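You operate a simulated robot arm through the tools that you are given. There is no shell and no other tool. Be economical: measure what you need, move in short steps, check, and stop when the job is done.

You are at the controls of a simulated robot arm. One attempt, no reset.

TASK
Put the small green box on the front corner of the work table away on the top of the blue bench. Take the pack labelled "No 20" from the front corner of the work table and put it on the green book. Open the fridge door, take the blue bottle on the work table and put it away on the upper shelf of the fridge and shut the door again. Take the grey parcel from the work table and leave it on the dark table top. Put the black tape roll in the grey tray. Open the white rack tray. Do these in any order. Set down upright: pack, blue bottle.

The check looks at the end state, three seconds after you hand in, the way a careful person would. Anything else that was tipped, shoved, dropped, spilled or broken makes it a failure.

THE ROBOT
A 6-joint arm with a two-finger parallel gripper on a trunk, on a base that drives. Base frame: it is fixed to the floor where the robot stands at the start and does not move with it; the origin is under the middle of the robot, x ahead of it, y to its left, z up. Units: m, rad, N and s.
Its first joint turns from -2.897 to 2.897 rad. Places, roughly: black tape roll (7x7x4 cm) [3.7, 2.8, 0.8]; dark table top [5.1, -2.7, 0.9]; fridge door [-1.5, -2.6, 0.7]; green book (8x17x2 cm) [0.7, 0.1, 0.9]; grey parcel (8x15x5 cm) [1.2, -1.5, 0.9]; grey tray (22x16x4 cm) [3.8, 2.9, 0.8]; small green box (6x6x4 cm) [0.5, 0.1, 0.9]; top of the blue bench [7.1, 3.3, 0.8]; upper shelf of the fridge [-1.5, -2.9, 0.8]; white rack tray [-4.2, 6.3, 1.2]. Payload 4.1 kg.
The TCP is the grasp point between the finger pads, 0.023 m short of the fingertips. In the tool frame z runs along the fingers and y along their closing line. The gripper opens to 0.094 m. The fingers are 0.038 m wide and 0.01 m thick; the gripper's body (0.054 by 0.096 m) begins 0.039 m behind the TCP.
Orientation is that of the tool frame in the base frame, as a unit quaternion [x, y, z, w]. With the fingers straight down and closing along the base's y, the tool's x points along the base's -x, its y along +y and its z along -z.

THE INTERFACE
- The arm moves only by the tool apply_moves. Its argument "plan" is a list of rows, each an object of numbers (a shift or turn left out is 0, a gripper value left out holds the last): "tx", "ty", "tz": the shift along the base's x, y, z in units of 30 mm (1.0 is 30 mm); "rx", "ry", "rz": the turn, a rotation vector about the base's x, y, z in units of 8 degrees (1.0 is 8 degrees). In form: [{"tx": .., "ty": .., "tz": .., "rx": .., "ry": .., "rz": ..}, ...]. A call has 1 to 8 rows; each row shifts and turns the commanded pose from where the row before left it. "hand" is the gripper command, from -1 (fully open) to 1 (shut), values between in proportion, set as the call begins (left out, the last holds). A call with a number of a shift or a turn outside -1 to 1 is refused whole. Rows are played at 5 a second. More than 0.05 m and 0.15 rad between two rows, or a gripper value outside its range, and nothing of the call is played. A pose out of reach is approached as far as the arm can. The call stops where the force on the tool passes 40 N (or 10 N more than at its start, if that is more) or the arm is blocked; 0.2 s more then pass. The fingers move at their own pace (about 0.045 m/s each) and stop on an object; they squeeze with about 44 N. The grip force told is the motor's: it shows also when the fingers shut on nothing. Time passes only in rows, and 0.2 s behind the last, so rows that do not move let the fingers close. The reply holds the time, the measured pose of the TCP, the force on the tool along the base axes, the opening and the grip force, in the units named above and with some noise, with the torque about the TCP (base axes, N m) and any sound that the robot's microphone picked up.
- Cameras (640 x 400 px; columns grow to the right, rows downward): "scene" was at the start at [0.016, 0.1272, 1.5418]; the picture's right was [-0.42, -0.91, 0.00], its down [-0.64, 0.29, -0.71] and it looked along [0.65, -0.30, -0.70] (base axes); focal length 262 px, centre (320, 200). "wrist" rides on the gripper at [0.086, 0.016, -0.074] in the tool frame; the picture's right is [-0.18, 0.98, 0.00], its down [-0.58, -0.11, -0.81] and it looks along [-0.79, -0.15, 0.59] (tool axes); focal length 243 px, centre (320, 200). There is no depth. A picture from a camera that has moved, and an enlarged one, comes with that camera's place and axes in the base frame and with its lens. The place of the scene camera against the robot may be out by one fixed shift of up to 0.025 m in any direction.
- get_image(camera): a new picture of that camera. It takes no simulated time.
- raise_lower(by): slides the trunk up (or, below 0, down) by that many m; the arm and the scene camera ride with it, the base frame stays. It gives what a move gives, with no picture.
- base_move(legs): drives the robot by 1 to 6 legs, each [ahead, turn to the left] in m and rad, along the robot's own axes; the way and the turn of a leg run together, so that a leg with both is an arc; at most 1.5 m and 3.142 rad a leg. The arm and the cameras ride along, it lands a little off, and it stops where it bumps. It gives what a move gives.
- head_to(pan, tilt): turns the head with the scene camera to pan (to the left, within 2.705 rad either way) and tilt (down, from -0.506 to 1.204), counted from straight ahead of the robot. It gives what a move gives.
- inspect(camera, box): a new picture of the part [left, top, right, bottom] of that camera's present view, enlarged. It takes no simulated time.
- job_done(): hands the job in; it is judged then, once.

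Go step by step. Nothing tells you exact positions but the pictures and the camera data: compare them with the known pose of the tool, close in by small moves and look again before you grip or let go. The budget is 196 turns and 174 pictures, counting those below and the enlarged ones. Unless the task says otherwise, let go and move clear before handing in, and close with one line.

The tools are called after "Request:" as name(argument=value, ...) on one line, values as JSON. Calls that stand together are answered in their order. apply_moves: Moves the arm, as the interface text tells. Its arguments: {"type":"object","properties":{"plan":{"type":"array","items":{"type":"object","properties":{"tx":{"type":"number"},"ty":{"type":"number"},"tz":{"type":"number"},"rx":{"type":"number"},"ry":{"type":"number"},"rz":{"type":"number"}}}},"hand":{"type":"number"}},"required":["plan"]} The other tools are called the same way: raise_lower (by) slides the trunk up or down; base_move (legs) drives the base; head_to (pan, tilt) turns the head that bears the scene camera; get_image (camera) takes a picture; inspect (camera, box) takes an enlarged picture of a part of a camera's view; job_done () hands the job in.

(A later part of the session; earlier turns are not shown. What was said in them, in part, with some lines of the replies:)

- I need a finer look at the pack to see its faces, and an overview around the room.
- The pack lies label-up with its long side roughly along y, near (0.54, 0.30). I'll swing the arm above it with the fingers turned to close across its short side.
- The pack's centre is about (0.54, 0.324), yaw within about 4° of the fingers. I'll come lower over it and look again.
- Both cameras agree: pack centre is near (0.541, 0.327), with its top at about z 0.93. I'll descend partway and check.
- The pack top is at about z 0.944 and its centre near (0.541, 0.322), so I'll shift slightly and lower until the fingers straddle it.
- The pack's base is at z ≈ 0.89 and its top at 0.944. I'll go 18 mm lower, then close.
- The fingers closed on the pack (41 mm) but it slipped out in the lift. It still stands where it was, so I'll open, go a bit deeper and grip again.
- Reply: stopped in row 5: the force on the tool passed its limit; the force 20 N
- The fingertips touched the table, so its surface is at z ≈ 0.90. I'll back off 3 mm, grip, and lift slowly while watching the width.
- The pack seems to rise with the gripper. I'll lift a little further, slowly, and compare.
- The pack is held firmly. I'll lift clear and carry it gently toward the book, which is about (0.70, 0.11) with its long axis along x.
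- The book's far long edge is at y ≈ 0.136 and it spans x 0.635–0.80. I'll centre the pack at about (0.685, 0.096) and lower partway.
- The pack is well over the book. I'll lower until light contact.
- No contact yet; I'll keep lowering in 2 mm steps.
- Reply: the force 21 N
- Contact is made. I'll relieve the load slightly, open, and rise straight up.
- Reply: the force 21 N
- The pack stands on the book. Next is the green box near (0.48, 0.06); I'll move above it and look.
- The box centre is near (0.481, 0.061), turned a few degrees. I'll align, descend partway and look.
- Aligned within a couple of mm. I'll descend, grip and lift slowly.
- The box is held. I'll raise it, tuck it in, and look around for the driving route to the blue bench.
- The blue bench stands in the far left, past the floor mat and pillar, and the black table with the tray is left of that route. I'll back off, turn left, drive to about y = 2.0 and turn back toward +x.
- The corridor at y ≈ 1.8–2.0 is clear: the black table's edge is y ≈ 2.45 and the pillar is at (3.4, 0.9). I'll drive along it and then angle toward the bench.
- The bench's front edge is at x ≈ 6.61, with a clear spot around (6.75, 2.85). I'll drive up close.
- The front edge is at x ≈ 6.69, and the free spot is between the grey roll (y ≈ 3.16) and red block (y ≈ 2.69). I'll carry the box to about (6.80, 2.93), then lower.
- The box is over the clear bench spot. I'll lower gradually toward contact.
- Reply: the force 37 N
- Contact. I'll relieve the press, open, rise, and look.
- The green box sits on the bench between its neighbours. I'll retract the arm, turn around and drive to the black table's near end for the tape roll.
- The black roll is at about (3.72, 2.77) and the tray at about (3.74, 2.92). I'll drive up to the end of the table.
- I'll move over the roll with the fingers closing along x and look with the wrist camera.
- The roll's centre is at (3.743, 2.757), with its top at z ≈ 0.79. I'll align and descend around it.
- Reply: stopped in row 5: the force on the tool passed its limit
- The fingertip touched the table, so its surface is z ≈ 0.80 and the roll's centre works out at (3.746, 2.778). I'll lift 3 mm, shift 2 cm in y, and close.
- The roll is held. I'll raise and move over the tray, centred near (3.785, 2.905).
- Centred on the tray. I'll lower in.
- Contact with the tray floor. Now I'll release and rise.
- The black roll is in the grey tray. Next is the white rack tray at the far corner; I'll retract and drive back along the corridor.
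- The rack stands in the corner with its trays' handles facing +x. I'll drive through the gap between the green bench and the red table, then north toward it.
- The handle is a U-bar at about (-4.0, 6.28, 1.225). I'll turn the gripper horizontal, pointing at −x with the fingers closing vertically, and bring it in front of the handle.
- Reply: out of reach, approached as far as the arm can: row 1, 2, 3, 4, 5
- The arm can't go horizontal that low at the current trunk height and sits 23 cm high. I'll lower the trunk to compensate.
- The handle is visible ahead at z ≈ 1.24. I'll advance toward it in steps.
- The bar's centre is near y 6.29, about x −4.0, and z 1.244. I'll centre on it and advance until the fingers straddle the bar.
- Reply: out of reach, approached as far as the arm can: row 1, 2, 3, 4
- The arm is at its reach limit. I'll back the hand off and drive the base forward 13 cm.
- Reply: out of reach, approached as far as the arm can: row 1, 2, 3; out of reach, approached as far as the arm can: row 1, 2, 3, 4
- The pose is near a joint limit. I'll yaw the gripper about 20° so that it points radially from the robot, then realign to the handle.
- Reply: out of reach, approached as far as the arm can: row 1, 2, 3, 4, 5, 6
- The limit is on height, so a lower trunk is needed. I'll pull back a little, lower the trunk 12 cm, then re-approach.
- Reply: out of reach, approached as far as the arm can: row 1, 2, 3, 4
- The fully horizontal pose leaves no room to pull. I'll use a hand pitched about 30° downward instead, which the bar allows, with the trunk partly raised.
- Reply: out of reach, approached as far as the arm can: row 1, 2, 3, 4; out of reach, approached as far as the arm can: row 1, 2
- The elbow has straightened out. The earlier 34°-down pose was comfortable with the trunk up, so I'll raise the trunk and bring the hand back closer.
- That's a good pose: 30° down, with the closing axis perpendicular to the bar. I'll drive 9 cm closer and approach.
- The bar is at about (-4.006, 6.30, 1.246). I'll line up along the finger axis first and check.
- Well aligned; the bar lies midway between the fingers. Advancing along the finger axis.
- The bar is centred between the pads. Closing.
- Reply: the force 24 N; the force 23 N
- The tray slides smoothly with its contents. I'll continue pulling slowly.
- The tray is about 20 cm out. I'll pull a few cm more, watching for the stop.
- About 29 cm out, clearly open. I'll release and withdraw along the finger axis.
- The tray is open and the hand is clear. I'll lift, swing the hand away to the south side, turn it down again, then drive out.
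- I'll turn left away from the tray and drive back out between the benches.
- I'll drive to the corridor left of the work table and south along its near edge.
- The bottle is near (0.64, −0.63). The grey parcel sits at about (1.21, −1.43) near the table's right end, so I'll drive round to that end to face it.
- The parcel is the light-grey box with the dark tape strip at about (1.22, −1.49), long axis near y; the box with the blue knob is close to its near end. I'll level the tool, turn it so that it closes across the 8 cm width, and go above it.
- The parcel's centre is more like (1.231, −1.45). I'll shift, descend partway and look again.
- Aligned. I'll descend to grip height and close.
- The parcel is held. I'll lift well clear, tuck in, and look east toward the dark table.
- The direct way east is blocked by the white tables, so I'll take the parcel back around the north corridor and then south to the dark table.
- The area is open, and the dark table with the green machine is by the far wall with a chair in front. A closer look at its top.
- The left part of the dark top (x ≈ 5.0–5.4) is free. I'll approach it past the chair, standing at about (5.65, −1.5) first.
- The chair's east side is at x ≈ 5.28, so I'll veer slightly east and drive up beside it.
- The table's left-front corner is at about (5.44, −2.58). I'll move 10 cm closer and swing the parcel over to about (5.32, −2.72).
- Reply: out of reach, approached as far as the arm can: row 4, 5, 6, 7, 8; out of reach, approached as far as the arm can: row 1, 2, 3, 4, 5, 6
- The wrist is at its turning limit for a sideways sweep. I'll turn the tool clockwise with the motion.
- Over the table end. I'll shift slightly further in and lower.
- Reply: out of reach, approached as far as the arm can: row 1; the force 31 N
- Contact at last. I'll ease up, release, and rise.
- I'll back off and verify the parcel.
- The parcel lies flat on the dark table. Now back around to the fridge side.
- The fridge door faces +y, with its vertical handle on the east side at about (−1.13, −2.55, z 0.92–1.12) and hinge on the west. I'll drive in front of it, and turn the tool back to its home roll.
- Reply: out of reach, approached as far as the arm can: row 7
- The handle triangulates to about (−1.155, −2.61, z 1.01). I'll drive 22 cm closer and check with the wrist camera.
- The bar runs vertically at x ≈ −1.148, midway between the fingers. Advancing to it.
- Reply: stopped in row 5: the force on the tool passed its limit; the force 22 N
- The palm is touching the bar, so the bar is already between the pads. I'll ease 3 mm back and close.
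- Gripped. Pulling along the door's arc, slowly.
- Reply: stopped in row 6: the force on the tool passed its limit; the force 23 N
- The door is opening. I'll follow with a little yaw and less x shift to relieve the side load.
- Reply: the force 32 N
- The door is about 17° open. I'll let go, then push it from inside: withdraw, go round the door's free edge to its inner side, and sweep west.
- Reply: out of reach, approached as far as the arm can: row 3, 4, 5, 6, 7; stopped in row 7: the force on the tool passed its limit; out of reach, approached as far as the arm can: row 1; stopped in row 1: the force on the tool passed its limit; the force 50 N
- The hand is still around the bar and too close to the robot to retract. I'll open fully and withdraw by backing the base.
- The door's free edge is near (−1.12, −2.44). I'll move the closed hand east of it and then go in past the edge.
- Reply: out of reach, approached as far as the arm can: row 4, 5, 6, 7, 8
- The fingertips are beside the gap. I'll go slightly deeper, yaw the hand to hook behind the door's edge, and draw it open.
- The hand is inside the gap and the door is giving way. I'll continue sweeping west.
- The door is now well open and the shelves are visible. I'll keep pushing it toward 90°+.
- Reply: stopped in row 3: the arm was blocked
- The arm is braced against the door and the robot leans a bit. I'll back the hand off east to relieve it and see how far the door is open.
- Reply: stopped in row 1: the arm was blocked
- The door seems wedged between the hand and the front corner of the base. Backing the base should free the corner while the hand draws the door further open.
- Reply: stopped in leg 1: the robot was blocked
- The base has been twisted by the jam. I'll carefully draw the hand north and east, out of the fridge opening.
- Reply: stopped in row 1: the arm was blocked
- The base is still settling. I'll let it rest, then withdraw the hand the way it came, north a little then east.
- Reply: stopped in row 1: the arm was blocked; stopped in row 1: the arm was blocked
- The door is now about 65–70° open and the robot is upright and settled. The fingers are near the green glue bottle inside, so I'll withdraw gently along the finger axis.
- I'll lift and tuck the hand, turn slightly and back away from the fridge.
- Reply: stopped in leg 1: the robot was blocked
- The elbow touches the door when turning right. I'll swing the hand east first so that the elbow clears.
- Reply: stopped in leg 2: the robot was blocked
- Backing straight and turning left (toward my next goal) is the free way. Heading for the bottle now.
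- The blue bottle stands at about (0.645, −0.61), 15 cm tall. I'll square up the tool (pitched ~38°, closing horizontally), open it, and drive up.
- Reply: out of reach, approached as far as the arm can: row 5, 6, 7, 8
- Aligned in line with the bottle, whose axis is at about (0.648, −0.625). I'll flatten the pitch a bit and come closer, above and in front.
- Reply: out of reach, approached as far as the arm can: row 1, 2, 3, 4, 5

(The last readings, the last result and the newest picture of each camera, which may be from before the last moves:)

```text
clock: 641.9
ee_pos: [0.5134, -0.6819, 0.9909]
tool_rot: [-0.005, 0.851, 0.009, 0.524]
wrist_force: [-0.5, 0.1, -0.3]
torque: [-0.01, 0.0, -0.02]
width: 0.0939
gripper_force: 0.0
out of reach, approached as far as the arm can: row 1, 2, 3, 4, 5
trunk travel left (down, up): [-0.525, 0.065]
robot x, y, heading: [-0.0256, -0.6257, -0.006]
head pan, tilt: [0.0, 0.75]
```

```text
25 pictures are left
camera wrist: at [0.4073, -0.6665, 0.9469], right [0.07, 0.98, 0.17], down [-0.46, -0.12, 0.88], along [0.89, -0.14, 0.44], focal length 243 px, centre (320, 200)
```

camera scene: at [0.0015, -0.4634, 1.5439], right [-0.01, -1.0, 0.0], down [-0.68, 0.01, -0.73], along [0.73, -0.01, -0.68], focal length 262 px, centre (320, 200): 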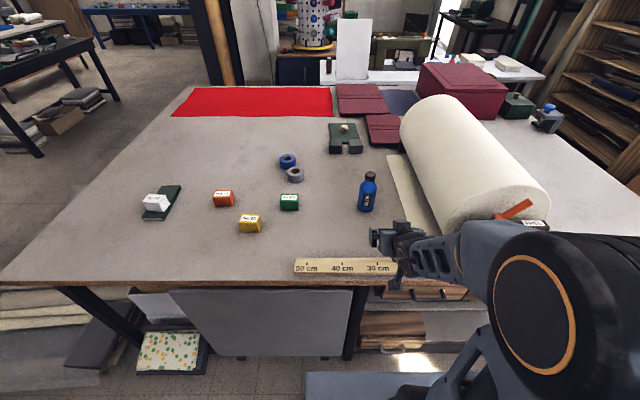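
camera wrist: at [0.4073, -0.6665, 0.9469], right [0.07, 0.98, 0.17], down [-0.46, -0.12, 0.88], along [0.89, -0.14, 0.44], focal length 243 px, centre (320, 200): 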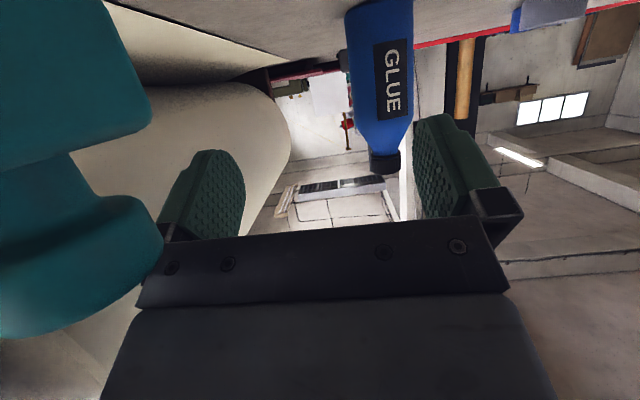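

The flat pitch needs the arm higher relative to the trunk, and the hand is close to the teal item. I'll raise the hand straight up, centre it on the bottle line, then lower the trunk.

Request:
apply_moves(plan=[{"tz": 0.6}, {"tz": 1}, {"tz": 1}, {"tz": 1}, {"tz": 1}, {"tz": 1}, {"tz": 1}, {"tz": 1}])

Request:
apply_moves(plan=[{"ty": 0.9}, {"ty": 0.9}, {"tz": 0.6, "tx": -0.3}, {}])

```text
clock: 643.7
ee_pos: [0.5136, -0.6803, 1.219]
tool_rot: [-0.003, 0.85, 0.003, 0.527]
wrist_force: [0.0, 0.6, -0.5]
torque: [0.01, 0.03, -0.01]
width: 0.094
gripper_force: 0.1
trunk travel left (down, up): [-0.525, 0.065]
robot x, y, heading: [-0.0239, -0.6233, 0.002]
head pan, tilt: [0.0, 0.75]
```

```text
clock: 644.7
ee_pos: [0.5076, -0.6284, 1.2288]
tool_rot: [-0.004, 0.851, 0.005, 0.526]
wrist_force: [0.2, -1.0, 0.9]
torque: [0.0, 0.0, 0.0]
width: 0.0938
gripper_force: 0.1
out of reach, approached as far as the arm can: row 3
trunk travel left (down, up): [-0.525, 0.065]
robot x, y, heading: [-0.0259, -0.6237, -0.015]
head pan, tilt: [0.0, 0.75]
```

Request:
raise_lower(by=-0.26)

Request:
get_image(camera="wrist")

```text
clock: 647.1
ee_pos: [0.5049, -0.6273, 0.9907]
tool_rot: [-0.004, 0.845, 0.006, 0.535]
wrist_force: [-18.7, -1.6, 11.9]
torque: [0.08, 2.7, 0.22]
width: 0.0942
gripper_force: 0.1
trunk travel left (down, up): [-0.275, 0.315]
robot x, y, heading: [-0.027, -0.6244, -0.007]
head pan, tilt: [0.0, 0.75]
stopped: the force on the tool passed its limit (the readings are from after the stop); the commanded pose is now the measured one
```

```text
24 pictures are left
camera wrist: at [0.4011, -0.6119, 0.944], right [0.07, 0.98, 0.17], down [-0.48, -0.12, 0.87], along [0.88, -0.14, 0.46], focal length 243 px, centre (320, 200)
```

wrist: 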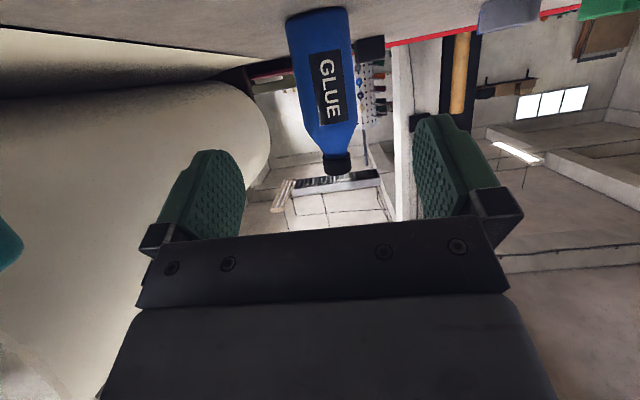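

The hand's underside touched the table edge at that flat pitch. I'll raise the trunk, go to a steeper ~42° pitch, and come in a bit higher.

Request:
raise_lower(by=0.07)

Request:
apply_moves(plan=[{"ry": 0.9, "tz": 0.2}, {"ry": 0.9}, {"tx": 0.3, "tz": -0.2}, {"tx": 0.3, "tz": -0.3}, {}])

Request:
get_image(camera="wrist")

Request:
inspect(camera="scene", box=[260, 120, 460, 290])

```text
clock: 648.2
ee_pos: [0.5082, -0.6265, 1.0576]
tool_rot: [-0.004, 0.846, 0.005, 0.534]
wrist_force: [0.2, -0.8, 0.4]
torque: [0.01, -0.01, 0.01]
width: 0.0942
gripper_force: 0.0
trunk travel left (down, up): [-0.345, 0.245]
robot x, y, heading: [-0.024, -0.6232, -0.008]
head pan, tilt: [0.0, 0.75]
```

```text
clock: 649.4
ee_pos: [0.5252, -0.628, 1.049]
tool_rot: [-0.003, 0.906, 0.006, 0.423]
wrist_force: [0.4, 1.0, -0.8]
torque: [0.0, 0.01, 0.01]
width: 0.0942
gripper_force: 0.0
trunk travel left (down, up): [-0.345, 0.245]
robot x, y, heading: [-0.0275, -0.622, -0.006]
head pan, tilt: [0.0, 0.75]
```

```text
23 pictures are left
camera wrist: at [0.4132, -0.6126, 1.0312], right [0.11, 0.98, 0.15], down [-0.24, -0.12, 0.96], along [0.96, -0.14, 0.23], focal length 243 px, centre (320, 200)
```

wrist: 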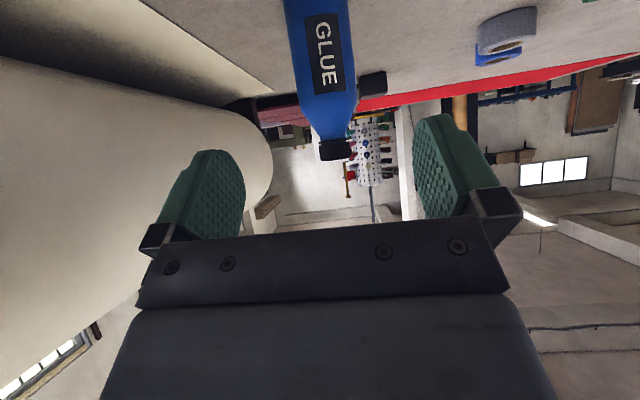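

```text
2.35 times, centred on (360, 205) of scene
camera zoom: at [0.0011, -0.4634, 1.3644], right [-0.01, -1.0, 0.0], down [-0.68, 0.01, -0.73], along [0.73, -0.01, -0.68], focal length 616 px, centre (226, 188)
```

zoom: 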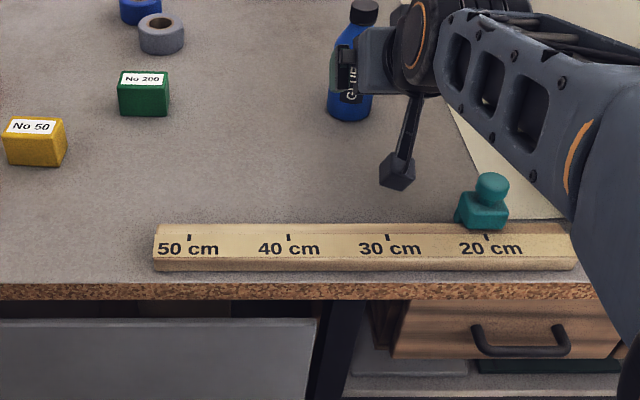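

Lined up on the bottle. Approaching along the finger axis.

Request:
apply_moves(plan=[{"tx": 0.75, "tz": -0.54}, {"tx": 0.75, "tz": -0.54}, {"tx": 0.75, "tz": -0.54}, {"tx": 0.75, "tz": -0.54}, {"tx": 0.6, "tz": -0.4}, {}])

Request:
get_image(camera="wrist")

```text
clock: 650.8
ee_pos: [0.6354, -0.6276, 0.9704]
tool_rot: [-0.004, 0.905, 0.006, 0.424]
wrist_force: [0.1, -0.2, -0.4]
torque: [0.0, -0.02, -0.01]
width: 0.094
gripper_force: 0.1
trunk travel left (down, up): [-0.345, 0.245]
robot x, y, heading: [-0.0262, -0.626, -0.007]
head pan, tilt: [0.0, 0.75]
```

```text
21 pictures are left
camera wrist: at [0.5226, -0.612, 0.9529], right [0.11, 0.98, 0.15], down [-0.25, -0.12, 0.96], along [0.96, -0.14, 0.23], focal length 243 px, centre (320, 200)
```

wrist: 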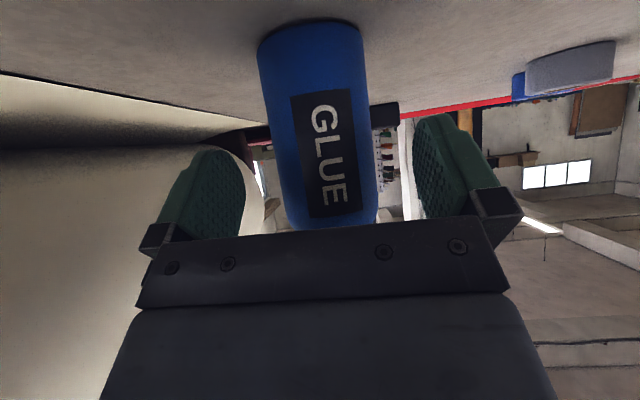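

Request:
apply_moves(plan=[{"tx": 0.2}, {}])

Request:
apply_moves(plan=[{}, {}, {}, {}, {}], hand=1)

Request:
apply_moves(plan=[{"tz": 0.1}, {"tz": 0.2}, {"tz": 0.3}, {"tz": 0.3}, {"tz": 0.3}, {}])

Request:
get_image(camera="wrist")

```text
clock: 651.4
ee_pos: [0.6414, -0.6264, 0.9704]
tool_rot: [-0.004, 0.906, 0.006, 0.424]
wrist_force: [0.6, 0.6, -0.2]
torque: [0.02, 0.0, -0.02]
width: 0.0941
gripper_force: 0.1
trunk travel left (down, up): [-0.345, 0.245]
robot x, y, heading: [-0.0268, -0.626, -0.01]
head pan, tilt: [0.0, 0.75]
```

```text
clock: 652.6
ee_pos: [0.6404, -0.6266, 0.9727]
tool_rot: [-0.003, 0.905, 0.006, 0.424]
wrist_force: [0.2, 0.3, -0.3]
torque: [0.04, 0.02, -0.01]
width: 0.0561
gripper_force: 43.3
trunk travel left (down, up): [-0.345, 0.245]
robot x, y, heading: [-0.0254, -0.6219, -0.006]
head pan, tilt: [0.0, 0.75]
```

```text
clock: 654.0
ee_pos: [0.6407, -0.6263, 1.0079]
tool_rot: [-0.004, 0.906, 0.006, 0.423]
wrist_force: [0.1, 0.2, -3.0]
torque: [0.02, 0.1, 0.02]
width: 0.0559
gripper_force: 44.0
trunk travel left (down, up): [-0.345, 0.245]
robot x, y, heading: [-0.0253, -0.6245, -0.011]
head pan, tilt: [0.0, 0.75]
```

```text
20 pictures are left
camera wrist: at [0.5271, -0.6121, 0.9913], right [0.11, 0.98, 0.15], down [-0.24, -0.12, 0.96], along [0.96, -0.14, 0.23], focal length 243 px, centre (320, 200)
```

wrist: 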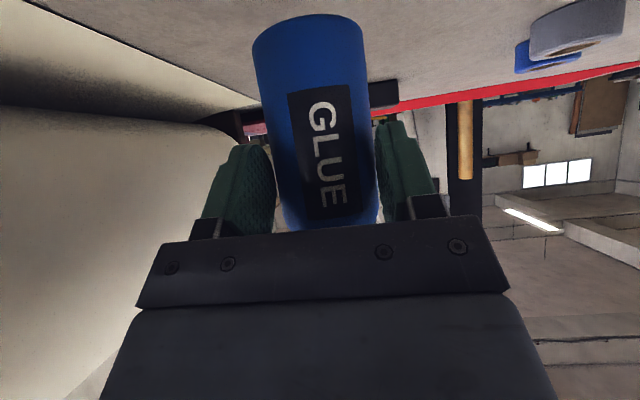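

The bottle is held upright. I'll raise and tuck it slightly, then drive back to the fridge front.

Request:
apply_moves(plan=[{"tz": 0.5}, {"tz": 0.5}, {"tz": 0.5}, {"tz": 0.5, "tx": -0.3}, {"tz": 0.5, "tx": -0.5}, {"tx": -0.5, "tz": 0.3}, {"tx": -0.5}, {"tx": -0.3}])

Request:
base_move(legs=[[-0.2, 0], [0, -1.56], [1.05, 0], [0, -1.5], [0.9, 0], [0, 1.5]])

Request:
head_to(pan=-0.35, tilt=0.6)

Request:
get_image(camera="scene")

```text
clock: 655.8
ee_pos: [0.5766, -0.6251, 1.092]
tool_rot: [-0.003, 0.906, 0.006, 0.424]
wrist_force: [-0.2, 0.4, -3.5]
torque: [0.01, 0.13, -0.01]
width: 0.0562
gripper_force: 44.2
trunk travel left (down, up): [-0.345, 0.245]
robot x, y, heading: [-0.0233, -0.6249, -0.003]
head pan, tilt: [0.0, 0.75]
```

```text
clock: 658.9
ee_pos: [0.3243, -0.8672, 1.0983]
tool_rot: [0.189, 0.884, -0.078, 0.42]
wrist_force: [-2.3, 6.6, 0.1]
torque: [0.2, 0.02, 0.2]
width: 0.059
gripper_force: 43.8
trunk travel left (down, up): [-0.345, 0.245]
robot x, y, heading: [-0.2231, -0.6243, -0.432]
head pan, tilt: [0.0, 0.75]
stopped in leg 2: the force on the tool passed its limit (the readings are from after the stop); the commanded pose is now the measured one
```

```text
clock: 659.7
ee_pos: [0.3252, -0.8671, 1.0972]
tool_rot: [0.188, 0.884, -0.078, 0.421]
wrist_force: [-2.5, 12.5, 1.4]
torque: [0.46, 0.04, 0.3]
width: 0.0586
gripper_force: 44.3
trunk travel left (down, up): [-0.345, 0.245]
robot x, y, heading: [-0.2248, -0.6239, -0.439]
head pan, tilt: [-0.351, 0.6]
```

```text
19 pictures are left
camera scene: at [-0.1444, -0.5123, 1.3771], right [-0.71, -0.71, 0.0], down [-0.4, 0.4, -0.83], along [0.58, -0.59, -0.56], focal length 262 px, centre (320, 200)
```

scene: 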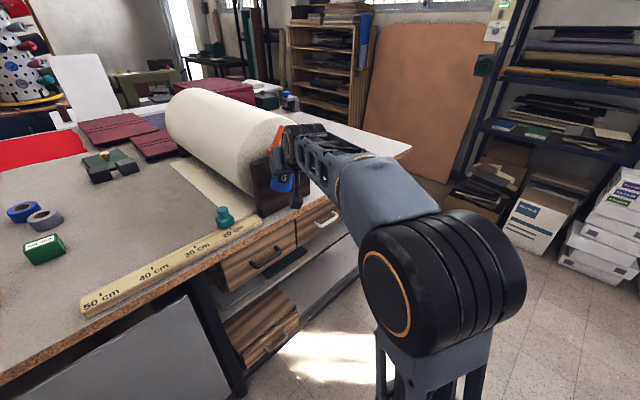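

The bottle hand brushed the roll stand while turning. I'll turn back, reverse further away, and check the bottle.

Request:
base_move(legs=[[0, 0.25]])

Request:
get_image(camera="wrist")

Request:
inspect(camera="scene", box=[160, 70, 420, 250])

```text
clock: 661.0
ee_pos: [0.3697, -0.7243, 1.0971]
tool_rot: [0.076, 0.901, -0.024, 0.427]
wrist_force: [0.0, -0.1, -4.0]
torque: [0.0, 0.08, 0.03]
width: 0.0581
gripper_force: 43.8
trunk travel left (down, up): [-0.345, 0.245]
robot x, y, heading: [-0.2252, -0.6192, -0.188]
head pan, tilt: [-0.351, 0.6]
```

```text
18 pictures are left
camera wrist: at [0.2605, -0.6889, 1.0777], right [0.27, 0.95, 0.16], down [-0.27, -0.09, 0.96], along [0.92, -0.3, 0.23], focal length 243 px, centre (320, 200)
```

wrist: 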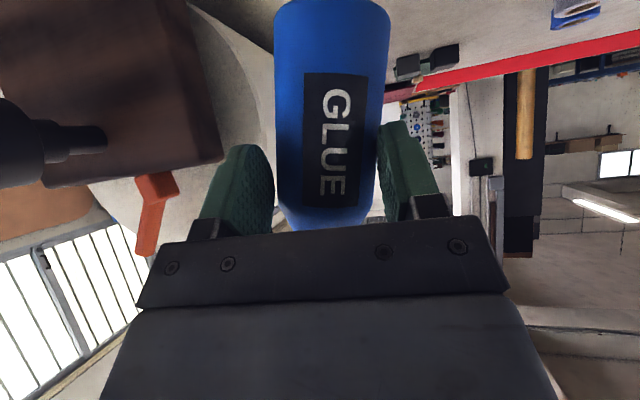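

```text
2.22 times, centred on (290, 160) of scene
camera zoom: at [-0.1745, -0.4981, 1.3773], right [-0.51, -0.86, 0.0], down [-0.49, 0.29, -0.82], along [0.71, -0.42, -0.57], focal length 582 px, centre (387, 289)
```

zoom: 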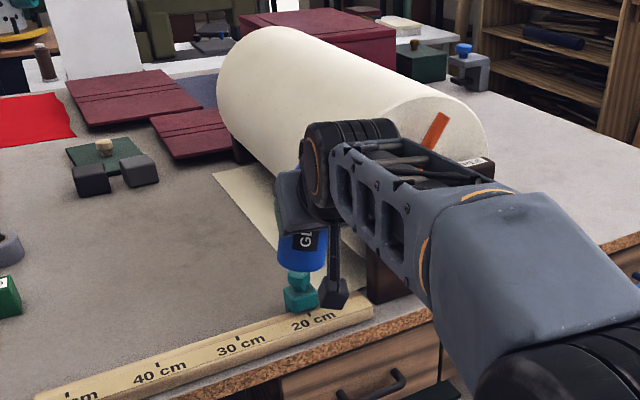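

The bottle got a slight sideways lean (~8°) in the grip. I'll rotate the hand to bring it upright again, retract the arm, and then turn.

Request:
apply_moves(plan=[{"tx": -0.4, "ty": 0.08, "tz": 0.2}, {"tx": -0.6, "ty": 0.12, "rx": -0.5, "ry": 0.1}, {"tx": -0.6, "ty": 0.12, "rx": -0.48, "ry": 0.09}, {"tx": -0.6, "ty": 0.12}, {"tx": -0.6, "ty": 0.12}, {"tx": -0.6, "ty": 0.12}, {"tx": -0.4, "ty": 0.08}, {}])

Request:
base_move(legs=[[-0.04, 0], [0, -1.385], [1.08, 0]])

```text
clock: 662.8
ee_pos: [0.2535, -0.7001, 1.1026]
tool_rot: [0.046, 0.902, -0.087, 0.419]
wrist_force: [0.5, 0.0, -4.3]
torque: [0.04, 0.07, 0.0]
width: 0.0576
gripper_force: 44.4
trunk travel left (down, up): [-0.345, 0.245]
robot x, y, heading: [-0.2241, -0.6255, -0.183]
head pan, tilt: [-0.351, 0.6]
```

```text
clock: 672.2
ee_pos: [-0.2464, -2.1718, 1.1028]
tool_rot: [0.612, 0.665, -0.335, 0.267]
wrist_force: [1.0, -0.3, -3.3]
torque: [0.13, 0.02, -0.02]
width: 0.0568
gripper_force: 44.3
trunk travel left (down, up): [-0.345, 0.245]
robot x, y, heading: [-0.2582, -1.6849, -1.574]
head pan, tilt: [-0.351, 0.6]
```

Now west along y ≈ −1.5, then down to the fridge front facing it.

Request:
base_move(legs=[[0, -1.83], [0.71, 0], [0, 1.51], [0.46, 0], [0, 0.32]])

Request:
get_image(camera="scene")

Request:
get_image(camera="wrist")

```text
clock: 686.2
ee_pos: [-1.1942, -2.3602, 1.1004]
tool_rot: [0.707, 0.565, -0.369, 0.211]
wrist_force: [1.0, -0.3, -3.3]
torque: [0.11, -0.06, -0.01]
width: 0.0559
gripper_force: 43.6
trunk travel left (down, up): [-0.345, 0.245]
robot x, y, heading: [-1.0549, -1.8955, -1.885]
head pan, tilt: [-0.351, 0.6]
stopped in leg 4: the robot was blocked; the commanded pose is now the measured one
```

```text
16 pictures are left
camera scene: at [-0.9331, -1.9642, 1.3772], right [-0.79, 0.62, 0.0], down [0.35, 0.45, -0.82], along [-0.51, -0.65, -0.57], focal length 262 px, centre (320, 200)
```

scene: 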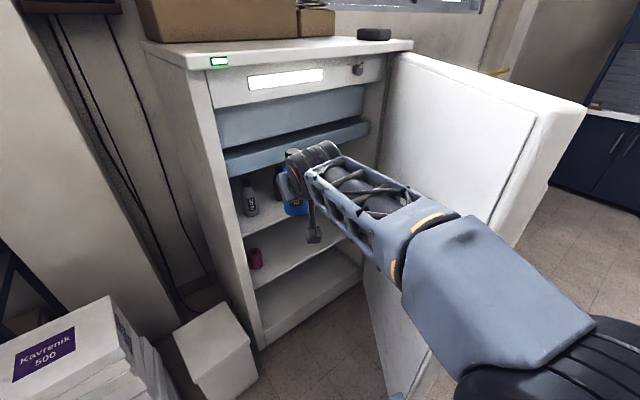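

```text
15 pictures are left
camera wrist: at [-1.149, -2.2566, 1.0807], right [0.92, -0.39, 0.02], down [0.07, 0.23, 0.97], along [-0.38, -0.89, 0.24], focal length 243 px, centre (320, 200)
```

wrist: 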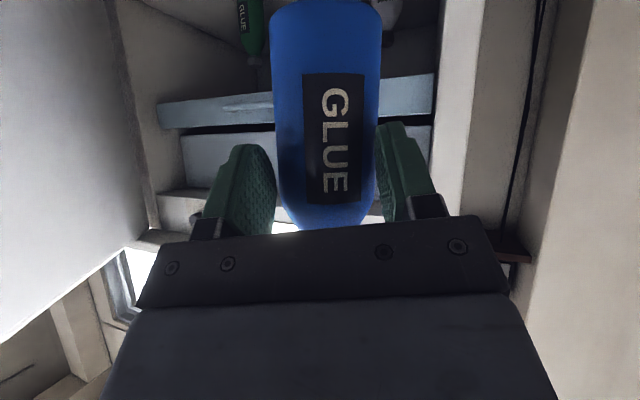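

Access is tight, but I can put the bottle on the upper shelf just in front of and between the grey and dark-red bottles. I'll lower the trunk so the bottle is at shelf-opening height, and reposition the base slightly west.

Request:
raise_lower(by=-0.215)

Request:
base_move(legs=[[0, 0.585], [-0.3, 0], [0, -0.45], [0.43, 0], [0, 0.15]])

Request:
get_image(camera="wrist")

```text
clock: 688.5
ee_pos: [-1.1929, -2.3604, 0.8855]
tool_rot: [0.707, 0.564, -0.37, 0.211]
wrist_force: [-0.1, 0.6, -3.9]
torque: [0.11, -0.02, 0.05]
width: 0.0557
gripper_force: 43.7
trunk travel left (down, up): [-0.13, 0.46]
robot x, y, heading: [-1.0574, -1.8962, -1.884]
head pan, tilt: [-0.351, 0.6]
```

```text
clock: 695.0
ee_pos: [-1.2888, -2.3068, 0.8843]
tool_rot: [0.691, 0.585, -0.363, 0.22]
wrist_force: [-0.2, 0.3, -3.9]
torque: [0.15, -0.03, 0.01]
width: 0.0546
gripper_force: 43.9
trunk travel left (down, up): [-0.13, 0.46]
robot x, y, heading: [-1.1797, -1.8337, -1.982]
head pan, tilt: [-0.351, 0.6]
stopped in leg 4: the robot was blocked; the commanded pose is now the measured one
```

```text
14 pictures are left
camera wrist: at [-1.2491, -2.2003, 0.8655], right [0.94, -0.33, 0.02], down [0.06, 0.24, 0.97], along [-0.33, -0.91, 0.24], focal length 243 px, centre (320, 200)
```

wrist: 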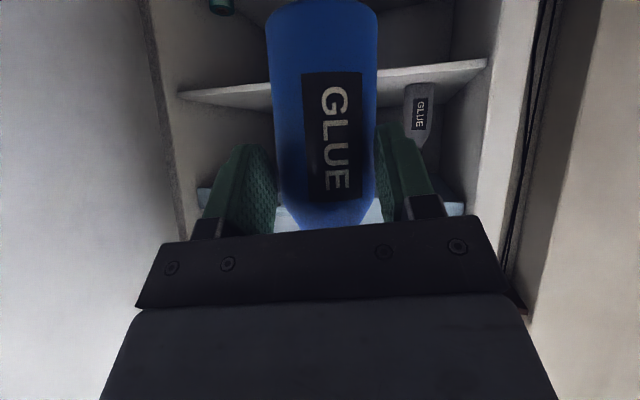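

The shelf bottles are further back (y ≈ −2.86, shelf z ≈ 0.75), so there is room in front of them. I'll reposition clear of the door edge and then swing the arm in.

Request:
base_move(legs=[[-0.1, 0], [0, 0.632], [0.2, 0], [0, -0.22]])

Request:
apply_moves(plan=[{"tx": -0.6, "rz": -0.4}, {"tx": -0.9, "rz": -0.4}, {"tx": -0.9, "rz": -0.4}, {"tx": -0.9, "rz": -0.4}, {"tx": -0.9, "rz": -0.4}, {"tx": -0.9, "rz": -0.4}, {"tx": -0.9, "rz": -0.4}, {"tx": -0.9, "rz": -0.4}])

Request:
get_image(camera="wrist")

```text
clock: 699.9
ee_pos: [-1.0027, -2.415, 0.8854]
tool_rot: [0.554, 0.715, -0.31, 0.292]
wrist_force: [0.2, 0.1, -3.0]
torque: [0.09, 0.03, 0.03]
width: 0.0547
gripper_force: 43.9
trunk travel left (down, up): [-0.13, 0.46]
robot x, y, heading: [-1.0965, -1.9399, -1.567]
head pan, tilt: [-0.351, 0.6]
```

```text
clock: 701.7
ee_pos: [-1.2094, -2.4116, 0.885]
tool_rot: [0.7, 0.574, -0.366, 0.215]
wrist_force: [0.4, 0.4, -3.0]
torque: [0.09, -0.07, 0.0]
width: 0.0549
gripper_force: 43.9
trunk travel left (down, up): [-0.13, 0.46]
robot x, y, heading: [-1.0934, -1.9379, -1.566]
head pan, tilt: [-0.351, 0.6]
```

```text
13 pictures are left
camera wrist: at [-1.1686, -2.3075, 0.8656], right [0.93, -0.36, 0.02], down [0.07, 0.23, 0.97], along [-0.36, -0.9, 0.24], focal length 243 px, centre (320, 200)
```

wrist: 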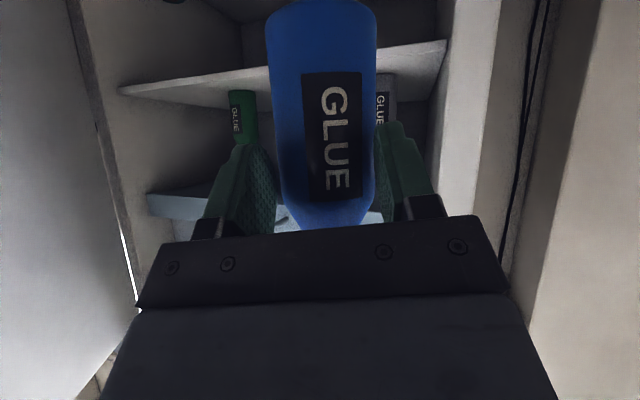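

Good: bottle upright, shelf opening ahead. I'll shift a bit further west, then drive 20 cm forward.

Request:
apply_moves(plan=[{"tx": -0.8}, {"tx": -0.9}, {"tx": -0.9}, {}])

Request:
base_move(legs=[[0.2, 0]])

Request:
get_image(camera="wrist")

```text
clock: 702.7
ee_pos: [-1.2881, -2.4128, 0.886]
tool_rot: [0.699, 0.575, -0.366, 0.215]
wrist_force: [0.9, 0.2, -3.6]
torque: [0.12, -0.03, -0.01]
width: 0.0547
gripper_force: 44.6
trunk travel left (down, up): [-0.13, 0.46]
robot x, y, heading: [-1.0955, -1.9402, -1.569]
head pan, tilt: [-0.351, 0.6]
```

```text
clock: 704.3
ee_pos: [-1.2885, -2.614, 0.8857]
tool_rot: [0.7, 0.574, -0.366, 0.215]
wrist_force: [0.5, 0.0, -4.0]
torque: [0.13, -0.03, 0.03]
width: 0.0546
gripper_force: 43.9
trunk travel left (down, up): [-0.13, 0.46]
robot x, y, heading: [-1.0977, -2.1409, -1.57]
head pan, tilt: [-0.351, 0.6]
```

```text
12 pictures are left
camera wrist: at [-1.2469, -2.5084, 0.8661], right [0.93, -0.36, 0.02], down [0.07, 0.23, 0.97], along [-0.36, -0.9, 0.24], focal length 243 px, centre (320, 200)
```

wrist: 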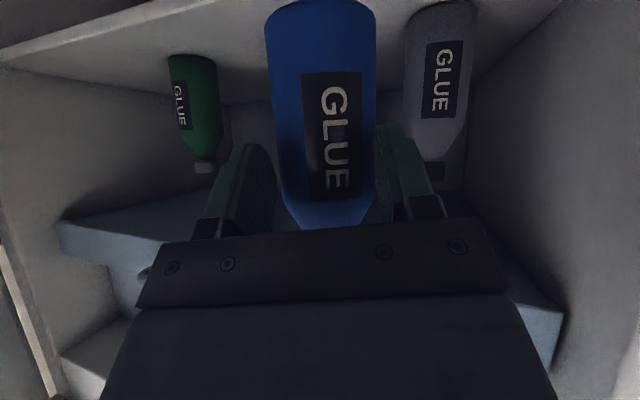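

The grey bottle is at (−1.233, −2.755), so I'll set the blue one at about (−1.30, −2.675), on the front part of the shelf. Moving in and lowering.

Request:
apply_moves(plan=[{"ty": -0.4, "tx": -0.1}, {"ty": -0.5, "tx": -0.1}, {"ty": -0.5, "tx": -0.1}, {"ty": -0.4}, {"tz": -0.3}, {"tz": -0.3}, {"tz": -0.2}, {}])

Request:
apply_moves(plan=[{"tz": -0.12}, {"tz": -0.12}, {"tz": -0.1}, {}])

```text
clock: 706.1
ee_pos: [-1.2974, -2.6686, 0.8602]
tool_rot: [0.7, 0.574, -0.367, 0.215]
wrist_force: [0.3, 0.0, -2.8]
torque: [0.11, -0.02, -0.01]
width: 0.0547
gripper_force: 44.3
trunk travel left (down, up): [-0.13, 0.46]
robot x, y, heading: [-1.0984, -2.1417, -1.569]
head pan, tilt: [-0.351, 0.6]
```

```text
clock: 707.1
ee_pos: [-1.2977, -2.6699, 0.851]
tool_rot: [0.699, 0.575, -0.367, 0.216]
wrist_force: [-0.1, -0.5, -3.0]
torque: [0.11, -0.06, 0.0]
width: 0.0545
gripper_force: 43.9
trunk travel left (down, up): [-0.13, 0.46]
robot x, y, heading: [-1.0938, -2.1399, -1.568]
head pan, tilt: [-0.351, 0.6]
```

Request:
apply_moves(plan=[{"tz": -0.1}, {"tz": -0.1}, {"tz": -0.08}, {}])

Request:
get_image(camera="wrist")

```text
clock: 708.1
ee_pos: [-1.2968, -2.6687, 0.8427]
tool_rot: [0.699, 0.575, -0.366, 0.216]
wrist_force: [-0.8, -0.5, -3.4]
torque: [0.14, -0.02, -0.04]
width: 0.0543
gripper_force: 44.0
trunk travel left (down, up): [-0.13, 0.46]
robot x, y, heading: [-1.0949, -2.1369, -1.565]
head pan, tilt: [-0.351, 0.6]
```

```text
11 pictures are left
camera wrist: at [-1.2558, -2.5631, 0.8229], right [0.93, -0.36, 0.02], down [0.07, 0.23, 0.97], along [-0.36, -0.9, 0.24], focal length 243 px, centre (320, 200)
```

wrist: 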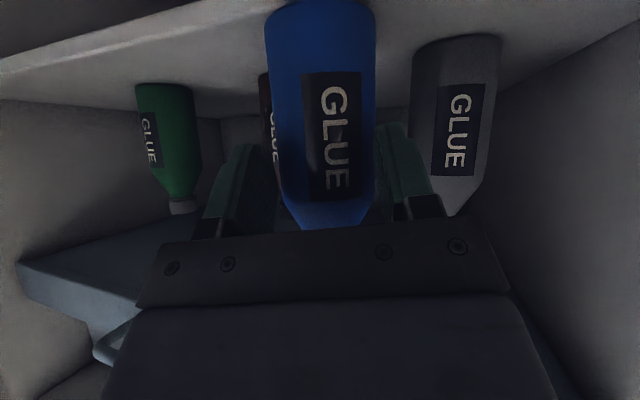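

Request:
apply_moves(plan=[{"tz": -0.08}, {"tz": -0.08}, {"tz": -0.08}, {}])

Request:
apply_moves(plan=[{"tz": -0.07}, {"tz": -0.07}, {}])

```text
clock: 709.1
ee_pos: [-1.2971, -2.6679, 0.8417]
tool_rot: [0.698, 0.573, -0.371, 0.218]
wrist_force: [-2.8, -2.2, 23.5]
torque: [-1.49, 0.12, -0.16]
width: 0.0544
gripper_force: 44.3
trunk travel left (down, up): [-0.13, 0.46]
robot x, y, heading: [-1.0955, -2.1411, -1.569]
head pan, tilt: [-0.351, 0.6]
```

```text
clock: 709.9
ee_pos: [-1.2992, -2.6661, 0.8403]
tool_rot: [0.697, 0.571, -0.374, 0.219]
wrist_force: [-0.4, 6.2, 36.9]
torque: [-1.68, -0.04, -0.03]
width: 0.0543
gripper_force: 43.9
trunk travel left (down, up): [-0.13, 0.46]
robot x, y, heading: [-1.0952, -2.1343, -1.57]
head pan, tilt: [-0.351, 0.6]
```

Contact with the shelf. I'll ease the load and open gently.

Request:
apply_moves(plan=[{"tz": 0.1}, {"tz": 0.06}, {}])

Request:
apply_moves(plan=[{}, {}, {}, {}], hand=-1)

Request:
get_image(camera="wrist")

```text
clock: 710.7
ee_pos: [-1.2984, -2.6664, 0.8399]
tool_rot: [0.698, 0.572, -0.372, 0.219]
wrist_force: [-1.6, 1.0, 28.1]
torque: [-1.51, 0.11, -0.08]
width: 0.0544
gripper_force: 43.9
trunk travel left (down, up): [-0.13, 0.46]
robot x, y, heading: [-1.0966, -2.1384, -1.565]
head pan, tilt: [-0.351, 0.6]
```

```text
clock: 711.7
ee_pos: [-1.2984, -2.6679, 0.837]
tool_rot: [0.699, 0.574, -0.367, 0.215]
wrist_force: [0.2, 0.1, -0.3]
torque: [0.01, 0.02, 0.0]
width: 0.0936
gripper_force: 0.2
trunk travel left (down, up): [-0.13, 0.46]
robot x, y, heading: [-1.0969, -2.1433, -1.569]
head pan, tilt: [-0.351, 0.6]
```

```text
10 pictures are left
camera wrist: at [-1.2561, -2.5617, 0.8164], right [0.93, -0.36, 0.02], down [0.07, 0.23, 0.97], along [-0.36, -0.9, 0.24], focal length 243 px, centre (320, 200)
```

wrist: 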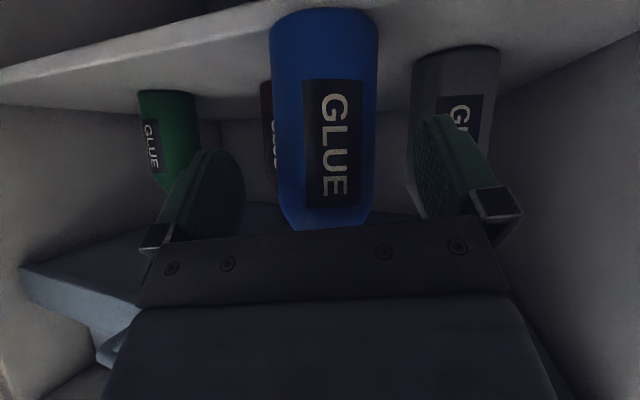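

The bottle stands upright on the shelf. I'll withdraw along the hand's own horizontal axis first, then back the base away.

Request:
apply_moves(plan=[{"tx": 0.15, "ty": 0.37}, {"tx": 0.22, "ty": 0.56}, {"tx": 0.22, "ty": 0.56}, {"tx": 0.22, "ty": 0.56}, {"tx": 0.22, "ty": 0.56}, {}])

Request:
base_move(legs=[[-0.3, 0]])

Request:
get_image(camera="scene")

```text
clock: 713.1
ee_pos: [-1.2673, -2.5882, 0.8363]
tool_rot: [0.699, 0.575, -0.366, 0.216]
wrist_force: [0.8, 1.2, 0.1]
torque: [-0.01, 0.02, -0.01]
width: 0.094
gripper_force: 0.0
trunk travel left (down, up): [-0.13, 0.46]
robot x, y, heading: [-1.0916, -2.139, -1.568]
head pan, tilt: [-0.351, 0.6]
```

```text
clock: 715.1
ee_pos: [-1.2675, -2.2938, 0.8362]
tool_rot: [0.7, 0.573, -0.367, 0.215]
wrist_force: [-0.6, -0.5, -0.1]
torque: [0.0, 0.02, 0.03]
width: 0.0938
gripper_force: 0.1
trunk travel left (down, up): [-0.13, 0.46]
robot x, y, heading: [-1.0991, -1.8457, -1.566]
head pan, tilt: [-0.351, 0.6]
```

```text
9 pictures are left
camera scene: at [-0.9574, -1.8723, 1.1623], right [-0.94, 0.34, 0.0], down [0.19, 0.53, -0.83], along [-0.28, -0.77, -0.56], focal length 262 px, centre (320, 200)
```

scene: 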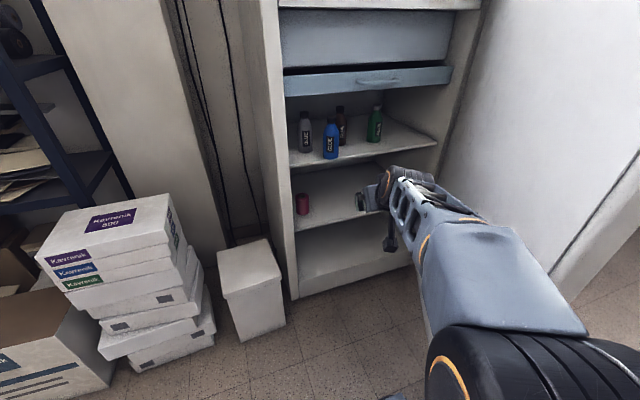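

The blue bottle is in place. To shut the door I'll go round to its outer side: back away to the north-west, bring the closed hand outside the door.

Request:
base_move(legs=[[-0.15, 0], [0, 0.4], [-0.45, 0], [0, -0.4]])

Request:
apply_moves(plan=[{"tx": -0.8, "rz": -0.4}, {"tx": -0.9, "rz": -0.4}, {"tx": -0.9, "rz": -0.4}, {"tx": -0.9}, {"tx": -0.9}, {"tx": -0.9}, {"tx": -0.9}, {}], hand=1)

Request:
head_to(pan=-0.3, tilt=0.6)

Request:
get_image(camera="scene")

```text
clock: 721.2
ee_pos: [-1.4449, -1.7239, 0.8364]
tool_rot: [0.7, 0.574, -0.367, 0.215]
wrist_force: [-0.2, 0.0, -0.4]
torque: [0.0, 0.02, -0.01]
width: 0.0939
gripper_force: 0.0
trunk travel left (down, up): [-0.13, 0.46]
robot x, y, heading: [-1.2718, -1.2778, -1.571]
head pan, tilt: [-0.351, 0.6]
```

```text
clock: 723.0
ee_pos: [-1.632, -1.7244, 0.8369]
tool_rot: [0.746, 0.513, -0.383, 0.183]
wrist_force: [-0.1, 0.6, 0.0]
torque: [-0.01, -0.02, -0.05]
width: 0.0001
gripper_force: 42.8
trunk travel left (down, up): [-0.13, 0.46]
robot x, y, heading: [-1.2727, -1.2767, -1.575]
head pan, tilt: [-0.351, 0.6]
```

```text
clock: 723.6
ee_pos: [-1.6309, -1.7243, 0.8363]
tool_rot: [0.745, 0.513, -0.383, 0.185]
wrist_force: [-0.9, 0.7, -0.1]
torque: [-0.01, 0.02, 0.0]
width: 0.0
gripper_force: 42.4
trunk travel left (down, up): [-0.13, 0.46]
robot x, y, heading: [-1.2748, -1.274, -1.568]
head pan, tilt: [-0.3, 0.6]
```

```text
8 pictures are left
camera scene: at [-1.1298, -1.3047, 1.1623], right [-0.96, 0.3, 0.0], down [0.17, 0.54, -0.83], along [-0.24, -0.79, -0.56], focal length 262 px, centre (320, 200)
```

scene: 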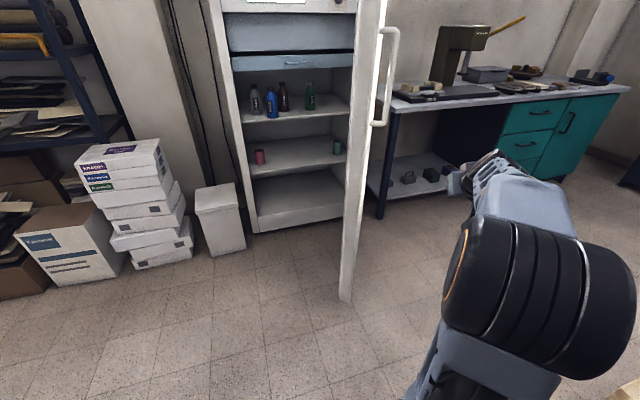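

The door's edge is at (−1.46, −2.0) and the hand is on its outer side. I'll drive forward a bit and sweep east.

Request:
base_move(legs=[[0.27, 0]])

Request:
apply_moves(plan=[{"tx": 0.5, "ty": -0.3}, {"tx": 0.7, "ty": -0.3}, {"tx": 0.7, "ty": -0.4}, {"tx": 0.7, "ty": -0.4}, {"tx": 0.7, "ty": -0.4}, {"tx": 0.7, "ty": -0.4}, {"tx": 0.7, "ty": -0.4}, {"tx": 0.7, "ty": -0.4}])

Request:
get_image(camera="scene")

```text
clock: 725.5
ee_pos: [-1.6348, -1.9967, 0.8366]
tool_rot: [0.746, 0.512, -0.385, 0.183]
wrist_force: [-0.2, -0.3, -0.6]
torque: [-0.03, 0.02, 0.04]
width: 0.0
gripper_force: 42.2
trunk travel left (down, up): [-0.13, 0.46]
robot x, y, heading: [-1.2736, -1.5505, -1.569]
head pan, tilt: [-0.3, 0.6]
```

```text
clock: 727.4
ee_pos: [-1.4728, -2.0859, 0.837]
tool_rot: [0.746, 0.511, -0.384, 0.183]
wrist_force: [0.2, -0.7, 0.7]
torque: [0.0, -0.02, 0.02]
width: 0.0001
gripper_force: 42.3
trunk travel left (down, up): [-0.13, 0.46]
robot x, y, heading: [-1.2682, -1.5508, -1.574]
head pan, tilt: [-0.3, 0.6]
```

```text
7 pictures are left
camera scene: at [-1.1305, -1.5783, 1.1623], right [-0.95, 0.3, 0.0], down [0.17, 0.54, -0.83], along [-0.25, -0.79, -0.56], focal length 262 px, centre (320, 200)
```

scene: 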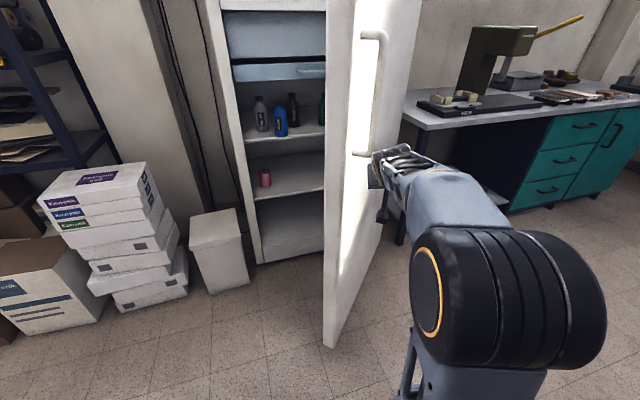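

The door is swinging shut. Continuing the push along the arc.

Request:
apply_moves(plan=[{"tx": 0.7, "ty": -0.5}, {"tx": 0.7, "ty": -0.5}, {"tx": 0.7, "ty": -0.5}, {"tx": 0.6, "ty": -0.6}, {"tx": 0.5, "ty": -0.6}, {"tx": 0.4, "ty": -0.6}, {"tx": 0.3, "ty": -0.6}, {}])

Request:
base_move(legs=[[0.15, 0]])

Request:
get_image(camera="scene")

```text
clock: 729.1
ee_pos: [-1.354, -2.2024, 0.8347]
tool_rot: [0.746, 0.513, -0.383, 0.184]
wrist_force: [1.2, 0.0, 0.0]
torque: [0.02, 0.01, 0.04]
width: 0.0001
gripper_force: 41.7
trunk travel left (down, up): [-0.13, 0.46]
robot x, y, heading: [-1.2705, -1.5474, -1.576]
head pan, tilt: [-0.3, 0.6]
```

```text
clock: 730.5
ee_pos: [-1.355, -2.3503, 0.8358]
tool_rot: [0.746, 0.511, -0.385, 0.184]
wrist_force: [-0.3, 0.4, 0.0]
torque: [-0.03, 0.0, -0.01]
width: 0.0
gripper_force: 42.1
trunk travel left (down, up): [-0.13, 0.46]
robot x, y, heading: [-1.2714, -1.6946, -1.567]
head pan, tilt: [-0.3, 0.6]
```

```text
6 pictures are left
camera scene: at [-1.1309, -1.7275, 1.1623], right [-0.95, 0.3, 0.0], down [0.17, 0.54, -0.83], along [-0.25, -0.79, -0.56], focal length 262 px, centre (320, 200)
```

scene: 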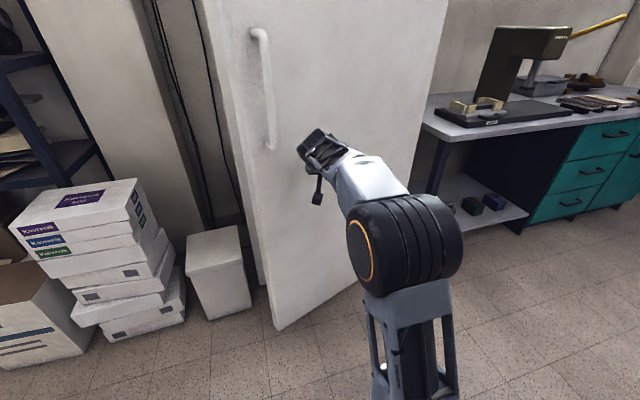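

Almost shut. Pushing it home with the base, then a firm arm push.

Request:
base_move(legs=[[0.19, 0]])

Request:
apply_moves(plan=[{"ty": -0.3}, {"ty": -0.3}, {"ty": -0.3}, {"ty": -0.3}, {"ty": -0.3}, {"ty": -0.2}, {"ty": -0.2}, {"ty": -0.2}])

Request:
get_image(camera="scene")

```text
clock: 732.1
ee_pos: [-1.3557, -2.5468, 0.8354]
tool_rot: [0.746, 0.512, -0.384, 0.183]
wrist_force: [0.0, 0.6, 0.6]
torque: [-0.01, 0.0, -0.02]
width: 0.0002
gripper_force: 41.9
trunk travel left (down, up): [-0.13, 0.46]
robot x, y, heading: [-1.2689, -1.8899, -1.572]
head pan, tilt: [-0.3, 0.6]
```

```text
clock: 732.9
ee_pos: [-1.3553, -2.5638, 0.8345]
tool_rot: [0.749, 0.512, -0.381, 0.179]
wrist_force: [3.7, 24.9, 4.4]
torque: [-0.1, 0.03, 0.0]
width: 0.0001
gripper_force: 42.2
trunk travel left (down, up): [-0.13, 0.46]
robot x, y, heading: [-1.2715, -1.8893, -1.572]
head pan, tilt: [-0.3, 0.6]
stopped in row 3: the force on the tool passed its limit (the readings are from after the stop); the commanded pose is now the measured one
```

```text
5 pictures are left
camera scene: at [-1.1311, -1.9186, 1.1624], right [-0.95, 0.3, 0.0], down [0.17, 0.54, -0.83], along [-0.25, -0.79, -0.56], focal length 262 px, centre (320, 200)
```

scene: 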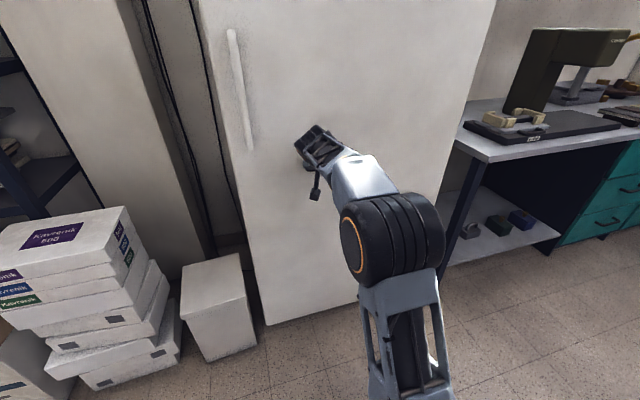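

Request:
inspect(camera="scene", box=[170, 0, 350, 330])

```text
1.21 times, centred on (260, 165) of scene
camera zoom: at [-1.1311, -1.9186, 1.1624], right [-0.95, 0.3, 0.0], down [0.17, 0.54, -0.83], along [-0.25, -0.79, -0.56], focal length 318 px, centre (393, 242)
```

zoom: 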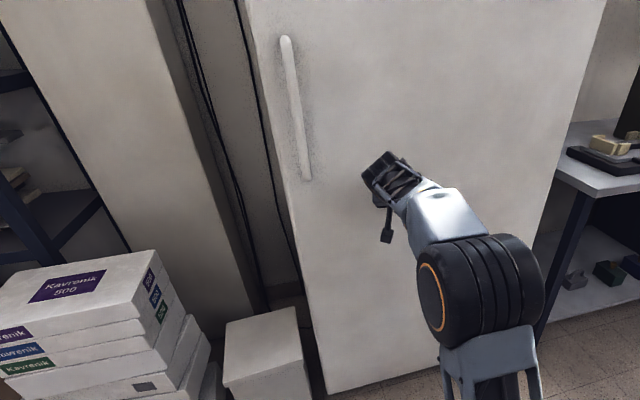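

It looks shut. I'll give one more push nearer the free edge to make sure, then back off and check from the hinge-opposite side.

Request:
apply_moves(plan=[{"ty": 0.6}, {"tx": 0.9, "tz": -0.2}, {"tx": 0.9, "tz": -0.2}, {"tx": 0.9}, {"tx": 0.9}, {"tx": 0.9}, {"ty": -0.3}, {"ty": -0.3}])

Request:
apply_moves(plan=[{"ty": -0.2}, {"ty": -0.2}, {"ty": -0.2}, {"ty": -0.2}, {"ty": -0.2}, {"ty": -0.2}])

Request:
base_move(legs=[[-0.4, 0], [0, 0.6], [0.35, 0], [0, -0.6]])

Request:
get_image(camera="scene")

```text
clock: 734.7
ee_pos: [-1.2198, -2.5649, 0.8216]
tool_rot: [0.75, 0.512, -0.381, 0.177]
wrist_force: [-0.1, 17.5, -0.3]
torque: [0.09, -0.03, -0.1]
width: 0.0
gripper_force: 42.6
trunk travel left (down, up): [-0.13, 0.46]
robot x, y, heading: [-1.2728, -1.8928, -1.576]
head pan, tilt: [-0.3, 0.6]
```

```text
clock: 735.0
ee_pos: [-1.2211, -2.5664, 0.8212]
tool_rot: [0.751, 0.511, -0.38, 0.174]
wrist_force: [-0.8, 22.4, 3.6]
torque: [-0.07, 0.02, -0.1]
width: 0.0001
gripper_force: 42.2
trunk travel left (down, up): [-0.13, 0.46]
robot x, y, heading: [-1.2735, -1.8895, -1.575]
head pan, tilt: [-0.3, 0.6]
stopped in row 1: the force on the tool passed its limit (the readings are from after the stop); the commanded pose is now the measured one
```

```text
clock: 742.6
ee_pos: [-1.0228, -2.4681, 0.8191]
tool_rot: [0.75, 0.514, -0.378, 0.174]
wrist_force: [0.1, -0.1, 1.0]
torque: [0.0, 0.02, -0.01]
width: 0.0
gripper_force: 42.0
trunk travel left (down, up): [-0.13, 0.46]
robot x, y, heading: [-1.08, -1.7964, -1.57]
head pan, tilt: [-0.3, 0.6]
```

```text
3 pictures are left
camera scene: at [-0.9348, -1.8216, 1.1623], right [-0.96, 0.3, 0.0], down [0.17, 0.54, -0.83], along [-0.24, -0.79, -0.56], focal length 262 px, centre (320, 200)
```

scene: 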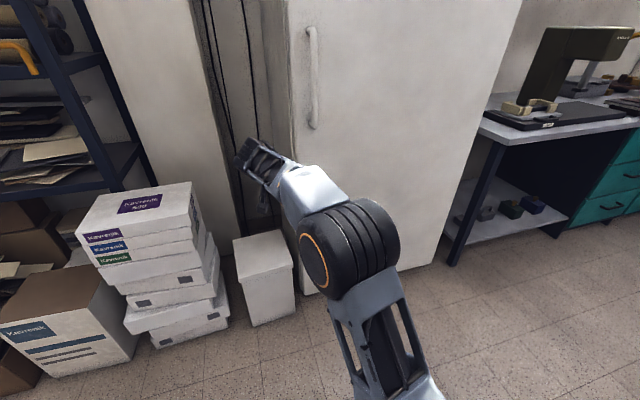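

The door is flush: it met the hand at the same y at two points across its width. I'll back clear and hand in.

Request:
base_move(legs=[[-0.35, 0]])

Request:
get_image(camera="scene")

```text
clock: 744.9
ee_pos: [-1.0209, -2.118, 0.8202]
tool_rot: [0.75, 0.513, -0.379, 0.174]
wrist_force: [-0.3, 0.5, -0.2]
torque: [-0.03, 0.0, -0.01]
width: 0.0
gripper_force: 42.5
trunk travel left (down, up): [-0.13, 0.46]
robot x, y, heading: [-1.0784, -1.4399, -1.571]
head pan, tilt: [-0.3, 0.6]
```

```text
2 pictures are left
camera scene: at [-0.9348, -1.4707, 1.1623], right [-0.96, 0.29, 0.0], down [0.17, 0.54, -0.83], along [-0.24, -0.79, -0.56], focal length 262 px, centre (320, 200)
```

scene: 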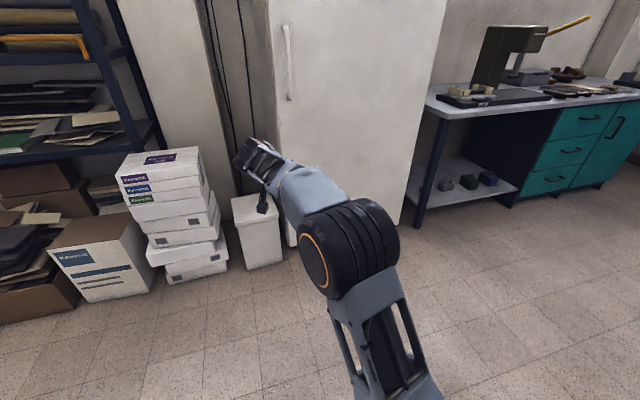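

The fridge is shut, the hand is empty and clear, and all six jobs are done, so I'm handing in.

Request:
job_done()

```text
The job is handed in.
```

All six jobs are done and handed in: the green box is on the blue bench, pack No 20 on the green book, the blue bottle on the fridge's upper shelf with the door shut, the parcel on the dark table, the black tape in the grey tray, and the white rack tray open; along the way the hand brushed the fabric-roll stand and touched the front edge of the work table, and the base and arm jammed against the fridge door, but I saw nothing moved or knocked over.
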